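You operate a simulated robot arm through the tools that you are given. There is no shell and no other tool. Be economical: measure what you need, move in short steps, check, and stop when the job is done.

Carry out the task below with a simulated robot arm. There is one attempt and no reset: what you move stays moved.

TASK
Slide the blue bin along the top of the crate table until it stands next to the blue test card.
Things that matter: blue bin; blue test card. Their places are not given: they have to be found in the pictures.

It is judged by the outcome, as a careful person would: the job done as asked, and still so three seconds after it is handed in. It fails if anything else is knocked over, pushed out of place, dropped, spilled or broken.

THE ROBOT
A 7-joint arm with a two-finger parallel gripper, fixed in place. Base frame: the origin is at the foot of the arm, x ahead of it, y to its left, z up; the work surface is at about z = 0. Lengths are in m, angles in degrees, forces in N, time in s.
With the tool pointing down near the work surface it reaches from about 0.24 to 0.62 m from the base axis. Its first joint turns from -66.0 to 66.0 degrees. Payload 2.6 kg.
Tool frame: the origin (TCP) lies between the finger pads and is the grasp point; the fingertips stand 0.03 m ahead of it; z points along the fingers, y is the line along which they close. The gripper opens to 0.094 m. The fingers are 0.028 m wide and 0.01 m thick; the gripper's body (0.05 by 0.096 m) begins 0.055 m behind the TCP.
Orientation is that of the tool frame in the base frame, as a unit quaternion [w, x, y, z]. With the fingers straight down and closing along the base's y, the tool's x points along the base's -x, its y along +y and its z along -z.

THE INTERFACE
- The arm moves only by the tool step_arm. Its argument "increments" is a list of rows, each a list of 7 numbers: the shift along the tool's x, y, z in units of 100 mm (1.0 is 100 mm), then the turn, a rotation vector about the tool's x, y, z in units of 45 degrees (1.0 is 45 degrees), then the finger opening in m, from 0 to 0.094. In form: [[dx, dy, dz, wx, wy, wz, claw], ...]. A call has 1 to 10 rows; each row is the pose to reach, as a shift and turn from the pose commanded when the call began, along the tool's axes at that moment. A call with a number of a shift or a turn outside -1 to 1 is refused whole. A row lasts 0.2 s, in which the tool goes at most 0.05 m and 8.6 degrees; a call with a longer step from one row to the next is refused whole, and so is a gripper value outside its range. A pose out of reach is approached as far as the arm can. The call stops where the force on the tool passes 40 N (or 10 N more than at its start, if that is more) or the arm is blocked; 0.2 s more then pass. The fingers move at their own pace (about 0.072 m/s each) and stop on an object; they squeeze with about 21 N. The grip force told is the motor's: it shows also when the fingers shut on nothing. Time passes only in rows, and 0.2 s behind the last, so rows that repeat a pose let the fingers close. It gives the time, the measured TCP pose, the force on the tool (base axes), the opening and the grip force at its end, in the units of the frame above (readings bear some noise), and new pictures: "show" is both (left out), scene, wrist or none.
- Cameras (640 x 400 px; columns grow to the right, rows downward): "scene" is fixed at [0.0342, 0.4344, 0.5583]; the picture's right is [-0.77, -0.63, 0.00], its down [-0.40, 0.49, -0.77] and it looks along [0.49, -0.60, -0.64] (base axes); focal length 322 px, centre (320, 200). "wrist" rides on the gripper at [-0.037, 0, -0.058] in the tool frame; the picture's right is [0.00, -1.00, 0.00], its down [0.97, 0.00, -0.24] and it looks along [0.24, 0.00, 0.97] (tool axes); focal length 218 px, centre (320, 200).
- point_at(camera, pixels): there is no depth. For up to 12 entries [column, row, z] of the newest picture of that camera ("zoom" is the newest enlarged one), the place [x, y] in the base frame at which the ray of that pixel passes the height z, good to about 0.002 m. No time passes.
- close_up(camera, box): a new picture of the part [left, top, right, bottom] of that camera's present view, enlarged. No time passes.
- job_done(): hands the job in; it is judged then, once.

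Work in short steps. Measure before you move; look again where a grasp or a placing could have gone wrong, and mend it. You have 60 turns and 120 pictures in all, the two below and enlarged ones among them. Open the gripper and draw the arm clear of the work before you hand the job in, unless the task says otherwise; then end with one line.

The tools are called as name(argument=value, ...) on one line, values as JSON. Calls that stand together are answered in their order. step_arm: Moves the arm, as the interface text tells. Its arguments: {"type":"object","properties":{"increments":{"type":"array","items":{"type":"array","items":{"type":"number"}}},"show":{"type":"string","enum":["both","scene","wrist","none"]}},"required":["increments"]} The other tools are called the same way: point_at (camera, pixels) gives the place at which the rays of pixels pass given heights; close_up (camera, box) takes an enlarged picture of a part of a camera's view; job_done () hands the job in.

At the start:

```text
clock: 0.0
eef_pos: [0.2995, -0.1394, 0.1811]
orientation: [0.0, 0.0, 1.0, 0.0]
wrist_force: [-0.6, 0.8, 0.2]
opening: 0.094
grasp_force: 0.0
```

scene: 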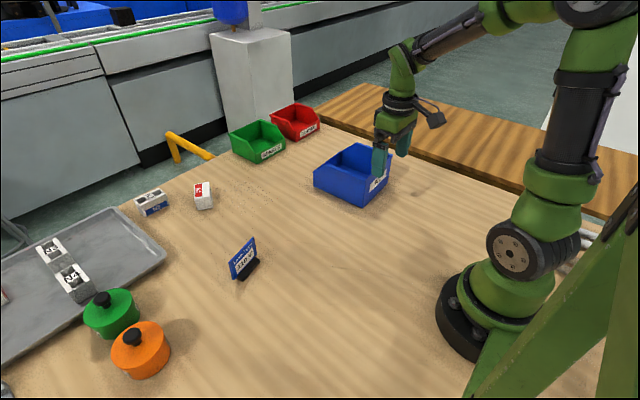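
wrist: 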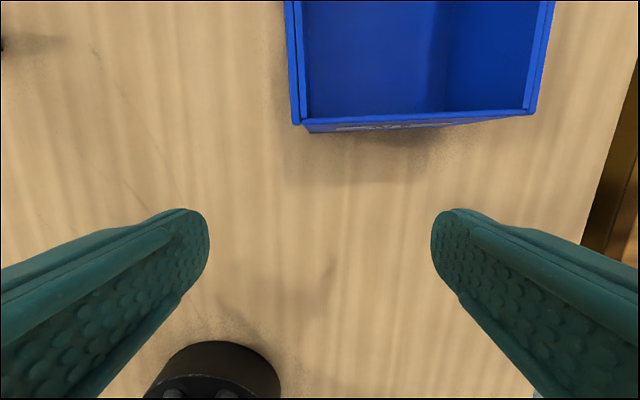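

The blue bin is near scene (352,175) and the blue card stands near (243,260). I enlarge both and measure.

close_up(camera="scene", box=[200, 120, 420, 290])

point_at(camera="scene", pixels=[[314, 187, 0], [364, 206, 0], [387, 183, 0], [314, 172, 0.05], [364, 192, 0.05], [392, 158, 0.05], [355, 143, 0.05], [232, 279, 0], [243, 282, 0], [259, 264, 0]])

point_at(camera="wrist", pixels=[[293, 122, 0.05], [533, 113, 0.05], [285, 0, 0.05], [553, 0, 0.05], [310, 132, 0.0], [293, 122, 0.04], [533, 113, 0.04]])

```text
2.35 times, centred on (310, 205) of scene
```

zoom: 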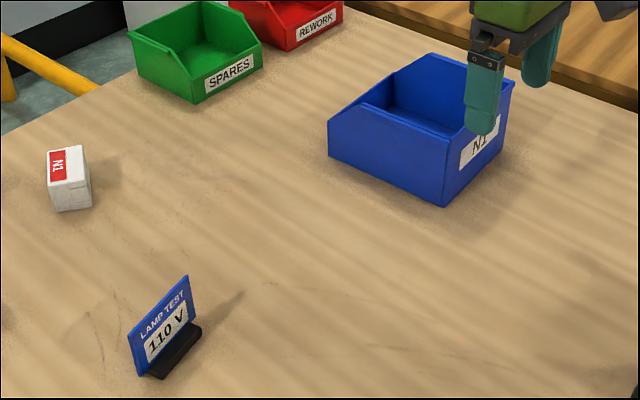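

```text
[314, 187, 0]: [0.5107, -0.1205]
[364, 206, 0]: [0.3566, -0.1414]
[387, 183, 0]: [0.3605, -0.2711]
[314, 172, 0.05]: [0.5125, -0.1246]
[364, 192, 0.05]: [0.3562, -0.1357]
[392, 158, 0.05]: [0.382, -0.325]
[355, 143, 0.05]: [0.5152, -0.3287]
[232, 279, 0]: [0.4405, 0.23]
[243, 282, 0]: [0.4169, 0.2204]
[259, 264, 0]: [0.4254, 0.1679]
```

```text
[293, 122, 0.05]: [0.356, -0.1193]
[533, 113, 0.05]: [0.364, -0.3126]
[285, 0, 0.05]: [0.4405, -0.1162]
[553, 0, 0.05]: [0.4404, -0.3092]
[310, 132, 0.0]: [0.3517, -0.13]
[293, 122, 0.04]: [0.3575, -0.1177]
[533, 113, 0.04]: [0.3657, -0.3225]
```

The bin spans about x 0.355–0.51, y −0.31–−0.12; the card is about (0.43, 0.17–0.23). I raise the arm to view both from above.

step_arm(increments=[[0, 0, -0.4, 0, 0, 0, 0.094], [0, 0.2, -0.8, 0, 0, 0, 0.094], [0, 0.6, -1.0, 0, 0, 0, 0.094], [0, 1.0, -1.0, 0, 0, 0, 0.094]], show="both")

step_arm(increments=[[0, 0.4, 0, 0, 0, 0, 0.094], [0, 0.8, 0, 0, 0, 0, 0.094], [0, 1.0, 0, 0, 0, 0, 0.094]], show="wrist")

```text
clock: 1.0
eef_pos: [0.2993, -0.0416, 0.283]
orientation: [0.001, 0.0, 1.0, 0.0]
wrist_force: [-1.2, -0.5, 0.6]
opening: 0.0939
grasp_force: 0.0
```

scene: 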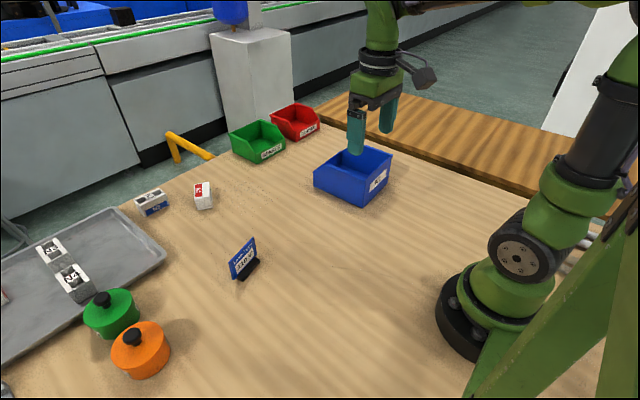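
wrist: 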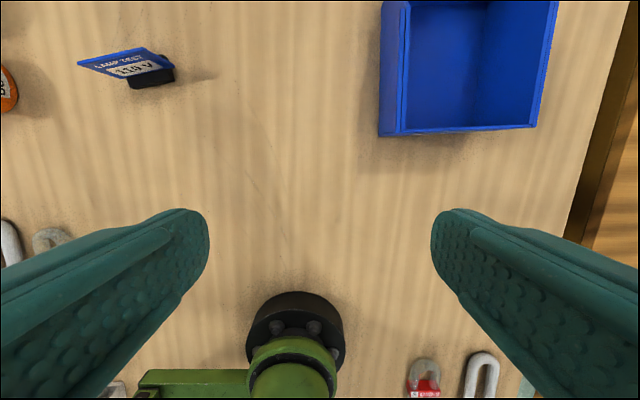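

```text
clock: 1.8
eef_pos: [0.2996, 0.061, 0.2812]
orientation: [0.0, 0.001, 1.0, 0.0]
wrist_force: [-0.3, 0.2, -0.8]
opening: 0.0939
grasp_force: 0.1
```

wrist: 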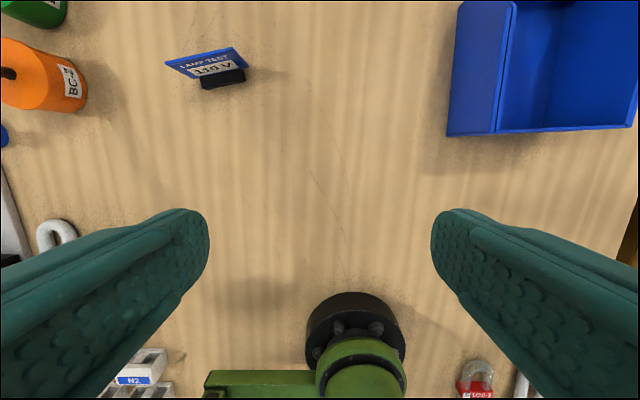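

I measure the card's base and bin's corners in this wrist picture.

point_at(camera="wrist", pixels=[[202, 90, 0], [245, 81, 0], [247, 70, 0.01], [188, 78, 0.0], [447, 136, 0], [458, 4, 0], [496, 135, 0.05], [516, 2, 0.05], [637, 127, 0.05], [637, 127, 0.08], [636, 225, 0], [630, 262, 0]])

close_up(camera="wrist", box=[140, 20, 300, 120])

```text
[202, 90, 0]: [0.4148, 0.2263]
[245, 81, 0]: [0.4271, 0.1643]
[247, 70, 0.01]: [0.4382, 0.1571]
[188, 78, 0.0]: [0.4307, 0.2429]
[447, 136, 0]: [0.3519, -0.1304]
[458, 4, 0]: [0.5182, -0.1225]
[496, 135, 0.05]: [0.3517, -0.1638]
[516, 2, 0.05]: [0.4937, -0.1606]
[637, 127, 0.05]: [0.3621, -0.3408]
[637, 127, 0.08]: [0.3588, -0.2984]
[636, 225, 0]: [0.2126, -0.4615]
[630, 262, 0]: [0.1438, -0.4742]
```

```text
4.00 times, centred on (220, 70) of wrist
```

zoom: 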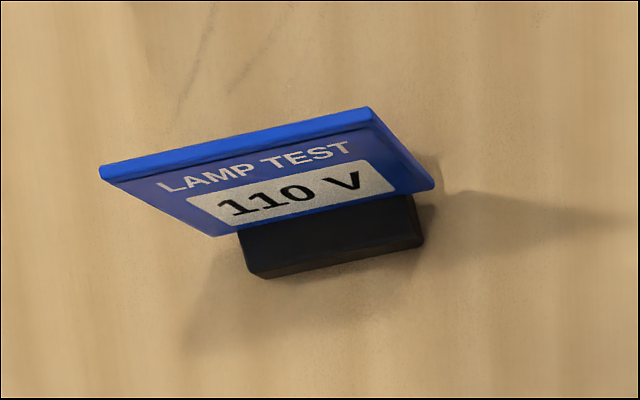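

The card's near end is at y≈0.157, x≈0.435, nearly in line with the bin. I check the bin's shape and height now the gripper is out of the way.

close_up(camera="scene", box=[300, 130, 412, 215])

```text
4.71 times, centred on (356, 172) of scene
```

zoom: 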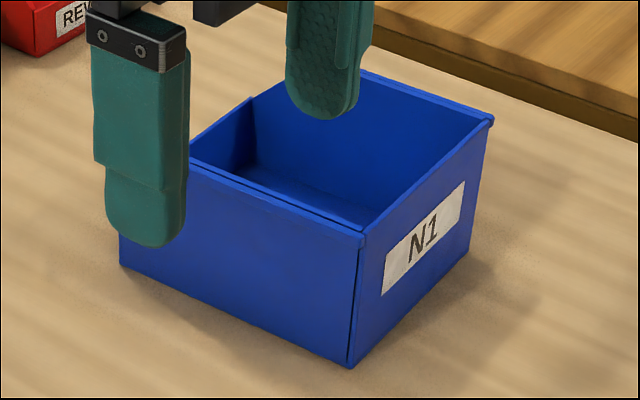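

I fix the wall heights from the zoom corners.

point_at(camera="zoom", pixels=[[349, 368, 0], [362, 240, 0.05], [362, 240, 0.07], [362, 240, 0.09], [470, 250, 0], [490, 122, 0.06], [490, 122, 0.08], [490, 122, 0.1], [120, 264, 0], [362, 70, 0.08], [362, 70, 0.1]])

```text
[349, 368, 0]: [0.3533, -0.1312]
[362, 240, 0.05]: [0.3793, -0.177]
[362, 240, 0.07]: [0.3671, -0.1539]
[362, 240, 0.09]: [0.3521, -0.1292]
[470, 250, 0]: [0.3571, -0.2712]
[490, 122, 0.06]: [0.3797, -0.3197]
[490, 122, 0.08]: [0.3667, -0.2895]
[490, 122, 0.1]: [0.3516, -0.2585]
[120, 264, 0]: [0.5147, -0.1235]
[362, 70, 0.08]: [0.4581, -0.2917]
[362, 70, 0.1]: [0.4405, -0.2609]
```

Bin: x 0.353–0.515, y −0.272–−0.127, about 0.09–0.1 high. I'll turn the gripper 90° so that both open fingers push the rear (−y) wall, and go there high up.

step_arm(increments=[[-0.16, -0.16, 0, 0, 0, 0.16, 0.094], [-0.32, -0.33, 0, 0, 0, 0.33, 0.094], [-0.5, -0.5, 0, 0, 0, 0.5, 0.094], [-0.67, -0.67, 0, 0, 0, 0.67, 0.094], [-0.84, -0.84, 0, 0, 0, 0.84, 0.094], [-1.0, -1.0, 0, 0, 0, 1.0, 0.094]], show="none")

```text
clock: 3.2
eef_pos: [0.4009, -0.0407, 0.2795]
orientation: [0.0, 0.384, 0.923, 0.0]
wrist_force: [0.3, 0.0, 0.9]
opening: 0.0938
grasp_force: 0.1
```

The turn goes as planned; I complete it while moving toward y −0.14.

step_arm(increments=[[-0.16, -0.08, 0, 0, 0, 0.16, 0.094], [-0.32, -0.16, 0, 0, 0, 0.33, 0.094], [-0.47, -0.24, 0, 0, 0, 0.5, 0.094], [-0.63, -0.32, 0, 0, 0, 0.67, 0.094], [-0.79, -0.4, 0, 0, 0, 0.84, 0.094], [-0.94, -0.47, 0, 0, 0, 1.0, 0.094]], show="none")

```text
clock: 4.6
eef_pos: [0.4333, -0.1401, 0.2817]
orientation: [0.0, 0.708, 0.706, 0.001]
wrist_force: [0.4, 0.9, -0.2]
opening: 0.094
grasp_force: 0.0
```

Now tool x is +y and tool y is +x. I move back to y≈−0.24 then −0.33, still high.

step_arm(increments=[[-0.4, 0, 0, 0, 0, 0, 0.094], [-0.8, 0, 0, 0, 0, 0, 0.094], [-1.0, 0, 0, 0, 0, 0, 0.094]], show="none")

step_arm(increments=[[-0.4, 0, 0, 0, 0, 0, 0.094], [-0.8, 0, 0, 0, 0, 0, 0.094], [-0.9, 0, 0.3, 0, 0, 0, 0.094], [-0.9, 0, 0.7, 0, 0, 0, 0.094]], show="both")

```text
clock: 5.4
eef_pos: [0.4352, -0.24, 0.2797]
orientation: [0.0, 0.707, 0.707, 0.0]
wrist_force: [0.0, 0.8, 0.2]
opening: 0.0936
grasp_force: 0.1
```

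```text
clock: 6.4
eef_pos: [0.4332, -0.3308, 0.2115]
orientation: [0.0, 0.707, 0.707, 0.0]
wrist_force: [0.7, -0.3, -0.1]
opening: 0.0938
grasp_force: 0.0
```

scene: 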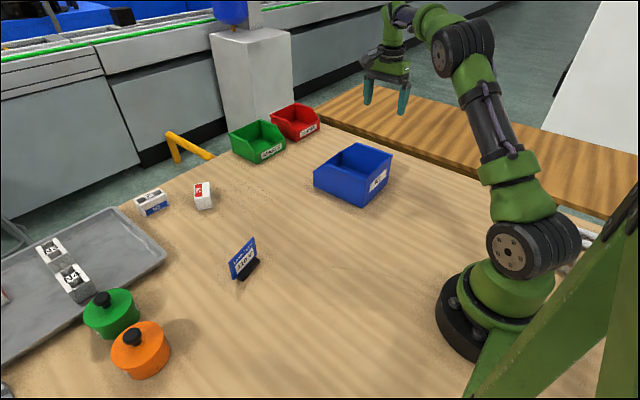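
wrist: 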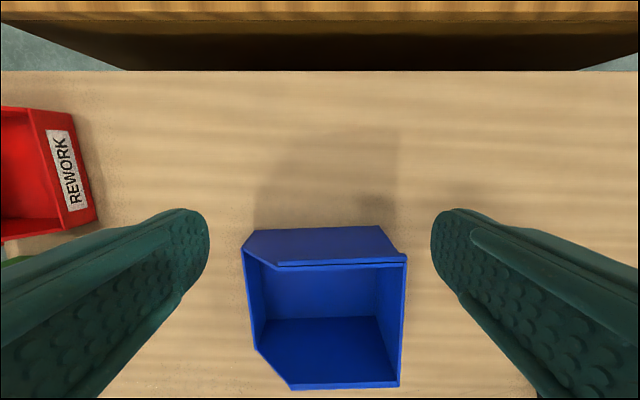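

I see the bin's rear wall (row ~228–265), the red bin to the left, and the bench edge at row 70. I measure these.

point_at(camera="wrist", pixels=[[255, 229, 0], [380, 226, 0], [244, 248, 0.04], [278, 265, 0.09], [406, 262, 0.09], [320, 71, 0], [320, 25, 0.0], [97, 218, 0], [405, 385, 0.09], [290, 388, 0.09]])

```text
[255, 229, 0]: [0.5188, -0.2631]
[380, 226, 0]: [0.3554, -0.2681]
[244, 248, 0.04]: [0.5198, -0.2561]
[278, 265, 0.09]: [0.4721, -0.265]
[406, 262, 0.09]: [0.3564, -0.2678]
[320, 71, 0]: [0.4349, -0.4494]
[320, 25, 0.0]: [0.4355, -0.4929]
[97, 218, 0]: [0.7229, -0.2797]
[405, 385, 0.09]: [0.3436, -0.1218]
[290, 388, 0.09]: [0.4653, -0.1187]
```

Rear wall at y≈−0.266; fingers (front at −0.317) have 5 cm clearance. I lower to TCP z≈0.055.

step_arm(increments=[[0, 0, 0.4, 0, 0, 0, 0.094], [0, 0, 0.8, 0, 0, 0, 0.094], [0, 0, 1.0, 0, 0, 0, 0.094]], show="none")

step_arm(increments=[[0, 0, 0.3, 0, 0, 0, 0.094], [0, 0, 0.56, 0, 0, 0, 0.094], [0.1, 0, 0.56, 0, 0, 0, 0.094], [0.25, 0, 0.56, 0, 0, 0, 0.094]], show="both")

```text
clock: 7.2
eef_pos: [0.4331, -0.3316, 0.112]
orientation: [0.0, 0.707, 0.707, 0.0]
wrist_force: [0.4, 0.1, -0.6]
opening: 0.094
grasp_force: 0.2
```

```text
clock: 8.2
eef_pos: [0.4337, -0.3052, 0.0563]
orientation: [-0.001, 0.707, 0.707, 0.0]
wrist_force: [-0.1, -0.4, -0.2]
opening: 0.0938
grasp_force: 0.1
```

scene: 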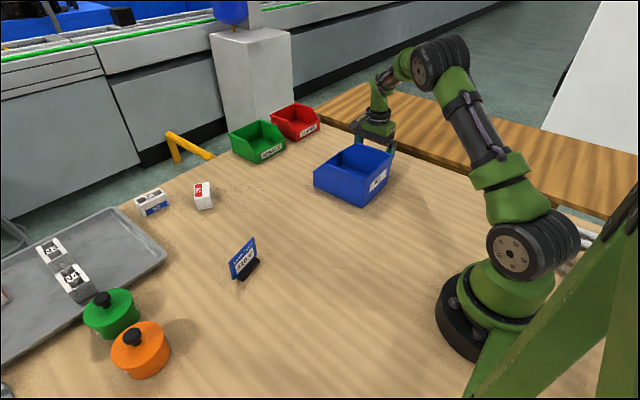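
wrist: 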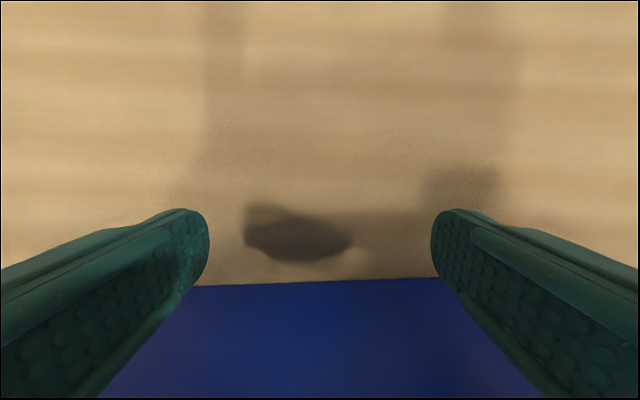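

Fingers stand ~2.5 cm behind the rear wall. I push slowly 6 cm and check.

step_arm(increments=[[0.08, 0, 0, 0, 0, 0, 0.094], [0.16, 0, 0, 0, 0, 0, 0.094], [0.22, 0, 0, 0, 0, 0, 0.094], [0.28, 0, 0, 0, 0, 0, 0.094], [0.34, 0, 0, 0, 0, 0, 0.094], [0.42, 0, 0, 0, 0, 0, 0.094], [0.5, 0, 0, 0, 0, 0, 0.094], [0.6, 0, 0, 0, 0, 0, 0.094]], show="both")

```text
clock: 10.0
eef_pos: [0.4332, -0.2449, 0.0547]
orientation: [0.0, 0.707, 0.707, 0.0]
wrist_force: [-1.0, -0.3, -0.2]
opening: 0.094
grasp_force: 0.0
```

scene: 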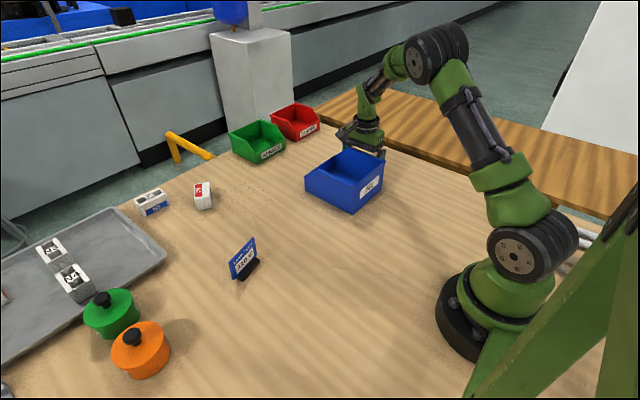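
wrist: 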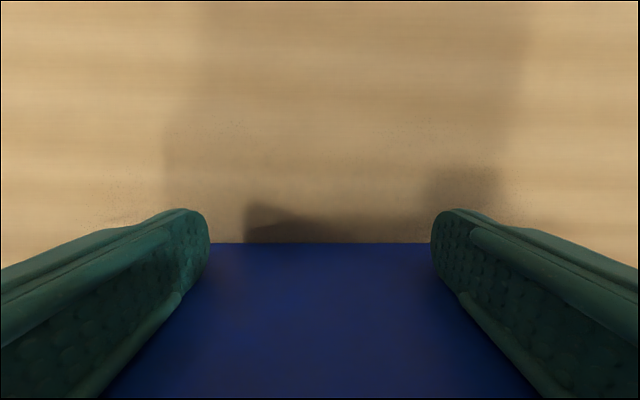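

The bin slides flat and is squared against both fingers. I push another 10 cm.

step_arm(increments=[[0.1, 0, 0, 0, 0, 0, 0.094], [0.2, 0, 0, 0, 0, 0, 0.094], [0.3, 0, 0, 0, 0, 0, 0.094], [0.4, 0, 0, 0, 0, 0, 0.094], [0.5, 0, 0, 0, 0, 0, 0.094], [0.6, 0, 0, 0, 0, 0, 0.094], [0.7, 0, 0, 0, 0, 0, 0.094], [0.8, 0, 0, 0, 0, 0, 0.094], [0.9, 0, 0, 0, 0, 0, 0.094], [1.0, 0, 0, 0, 0, 0, 0.094]], show="scene")

close_up(camera="scene", box=[210, 140, 402, 290])

```text
clock: 12.2
eef_pos: [0.4329, -0.144, 0.0543]
orientation: [0.0, 0.707, 0.707, 0.0]
wrist_force: [-0.2, -0.4, 0.2]
opening: 0.0938
grasp_force: 0.0
```

scene: 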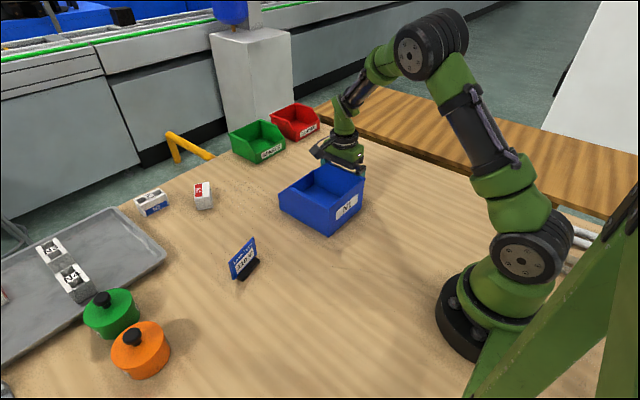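

```text
2.67 times, centred on (306, 215) of scene
```

zoom: 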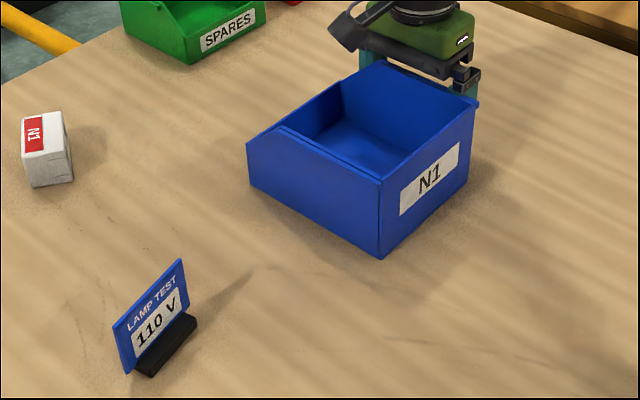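

I measure the bin's front bottom edge and the card's near end.

point_at(camera="zoom", pixels=[[379, 260, 0], [250, 186, 0], [197, 323, 0.01], [198, 317, 0.015], [189, 308, 0.02]])

```text
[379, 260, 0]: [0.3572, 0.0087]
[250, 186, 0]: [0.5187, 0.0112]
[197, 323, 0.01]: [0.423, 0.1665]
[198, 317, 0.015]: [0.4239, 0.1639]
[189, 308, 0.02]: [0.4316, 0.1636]
```

Front edge at y≈0.010, card's near end at ≈0.160: 15 cm gap. I push another 10 cm and re-measure.

step_arm(increments=[[0.1, 0, 0, 0, 0, 0, 0.094], [0.2, 0, 0, 0, 0, 0, 0.094], [0.3, 0, 0, 0, 0, 0, 0.094], [0.4, 0, 0, 0, 0, 0, 0.094], [0.5, 0, 0, 0, 0, 0, 0.094], [0.6, 0, 0, 0, 0, 0, 0.094], [0.7, 0, 0, 0, 0, 0, 0.094], [0.8, 0, 0, 0, 0, 0, 0.094], [0.9, 0, 0, 0, 0, 0, 0.094], [1.0, 0, 0, 0, 0, 0, 0.094]], show="scene")

close_up(camera="scene", box=[210, 190, 338, 290])

```text
clock: 14.4
eef_pos: [0.4339, -0.044, 0.0546]
orientation: [0.0, 0.707, 0.708, 0.0]
wrist_force: [0.8, -0.1, 0.0]
opening: 0.094
grasp_force: 0.0
```

scene: 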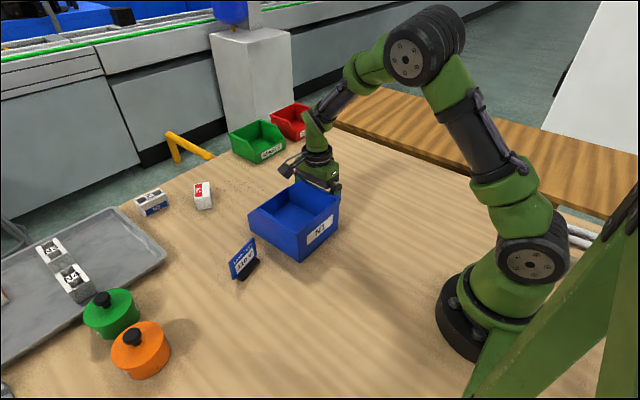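

```text
4.00 times, centred on (274, 240) of scene
```

zoom: 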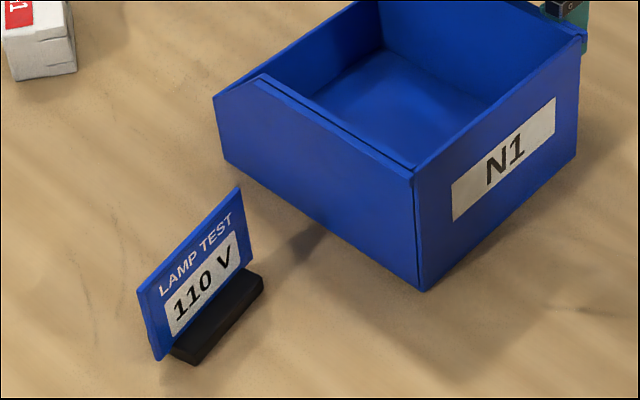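

point_at(camera="zoom", pixels=[[420, 291, 0], [226, 162, 0], [263, 290, 0.0], [264, 280, 0.01], [253, 262, 0.02], [240, 188, 0.075], [240, 188, 0.06], [412, 172, 0.09], [260, 78, 0.09]])

```text
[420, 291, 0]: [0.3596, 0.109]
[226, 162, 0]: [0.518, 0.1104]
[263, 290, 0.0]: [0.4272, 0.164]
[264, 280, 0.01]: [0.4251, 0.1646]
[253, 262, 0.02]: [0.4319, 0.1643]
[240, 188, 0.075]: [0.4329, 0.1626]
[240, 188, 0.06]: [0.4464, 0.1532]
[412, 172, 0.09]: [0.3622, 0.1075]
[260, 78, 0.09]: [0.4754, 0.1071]
```

Front edge at y≈0.110, card end ≈0.160. I push 3 cm more, leaving about a 2 cm gap, then back away gently.

step_arm(increments=[[0.06, 0, 0, 0, 0, 0, 0.094], [0.13, 0, 0, 0, 0, 0, 0.094], [0.2, 0, 0, 0, 0, 0, 0.094], [0.26, 0, 0, 0, 0, 0, 0.094], [0.3, 0, 0, 0, 0, 0, 0.094]], show="scene")

close_up(camera="scene", box=[210, 190, 338, 290])

```text
clock: 15.6
eef_pos: [0.4328, -0.0154, 0.0545]
orientation: [0.0, 0.707, 0.707, 0.0]
wrist_force: [-0.7, -0.1, -0.6]
opening: 0.0938
grasp_force: 0.2
```

scene: 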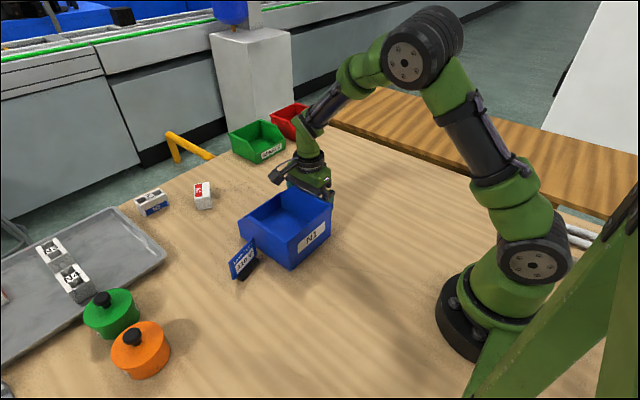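

```text
4.00 times, centred on (274, 240) of scene
```

zoom: 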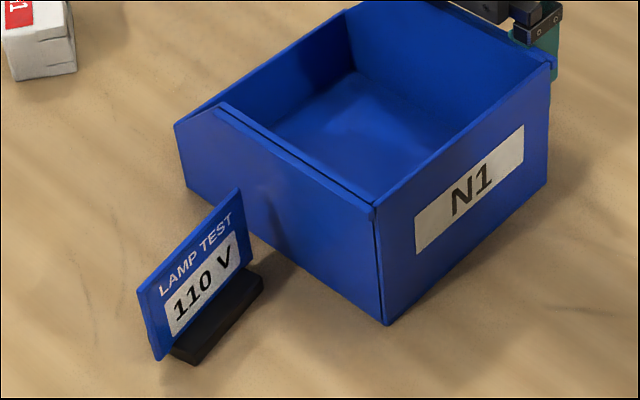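

The bin stands ~2 cm from the card, which has not moved. I back off along −y, then rise.

step_arm(increments=[[-0.1, 0, 0, 0, 0, 0, 0.094], [-0.3, 0, 0, 0, 0, 0, 0.094], [-0.6, 0, 0, 0, 0, 0, 0.094], [-0.9, 0, 0, 0, 0, 0, 0.094], [-0.9, 0, -0.4, 0, 0, 0, 0.094], [-0.9, 0, -0.8, 0, 0, 0, 0.094], [-0.9, 0, -1.0, 0, 0, 0, 0.094]], show="none")

step_arm(increments=[[-0.2, 0, -0.4, 0, 0, 0, 0.094], [-0.4, 0, -0.8, 0, 0, 0, 0.094], [-0.5, 0, -1.0, 0, 0, 0, 0.094]], show="both")

close_up(camera="scene", box=[210, 190, 338, 290])

```text
clock: 17.2
eef_pos: [0.4337, -0.1043, 0.1545]
orientation: [0.0, 0.707, 0.708, 0.0]
wrist_force: [0.1, -0.3, -0.1]
opening: 0.0942
grasp_force: 0.1
```

```text
clock: 18.0
eef_pos: [0.431, -0.1555, 0.2531]
orientation: [0.0, 0.707, 0.707, 0.0]
wrist_force: [-0.9, 0.1, 0.2]
opening: 0.0941
grasp_force: 0.0
```

scene: 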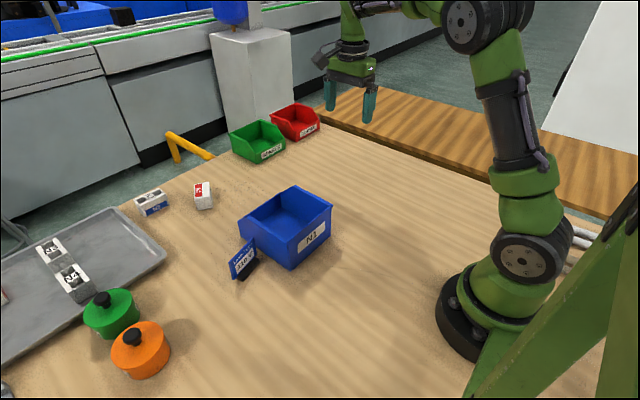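
wrist: 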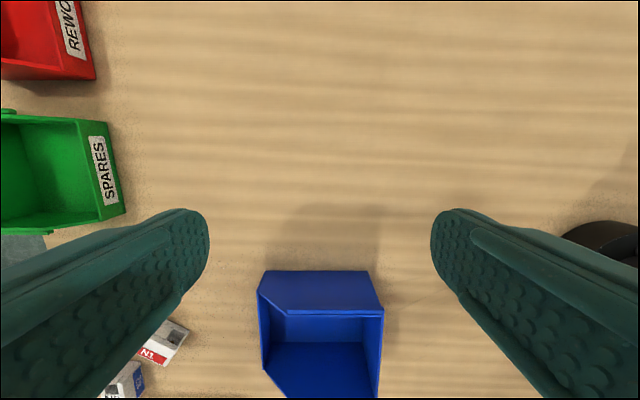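

```text
4.00 times, centred on (274, 240) of scene
```

zoom: 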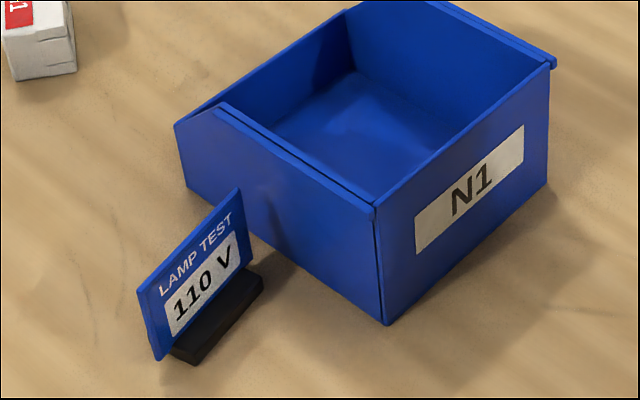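

The bin stands still next to the upright card, the other items are untouched, and the arm is clear with the gripper open. I hand it in.

job_done()

```text
The job is handed in.
```

The blue bin was slid along the table and now stands about 2 cm from the blue test card; the card is still upright and nothing else was disturbed.
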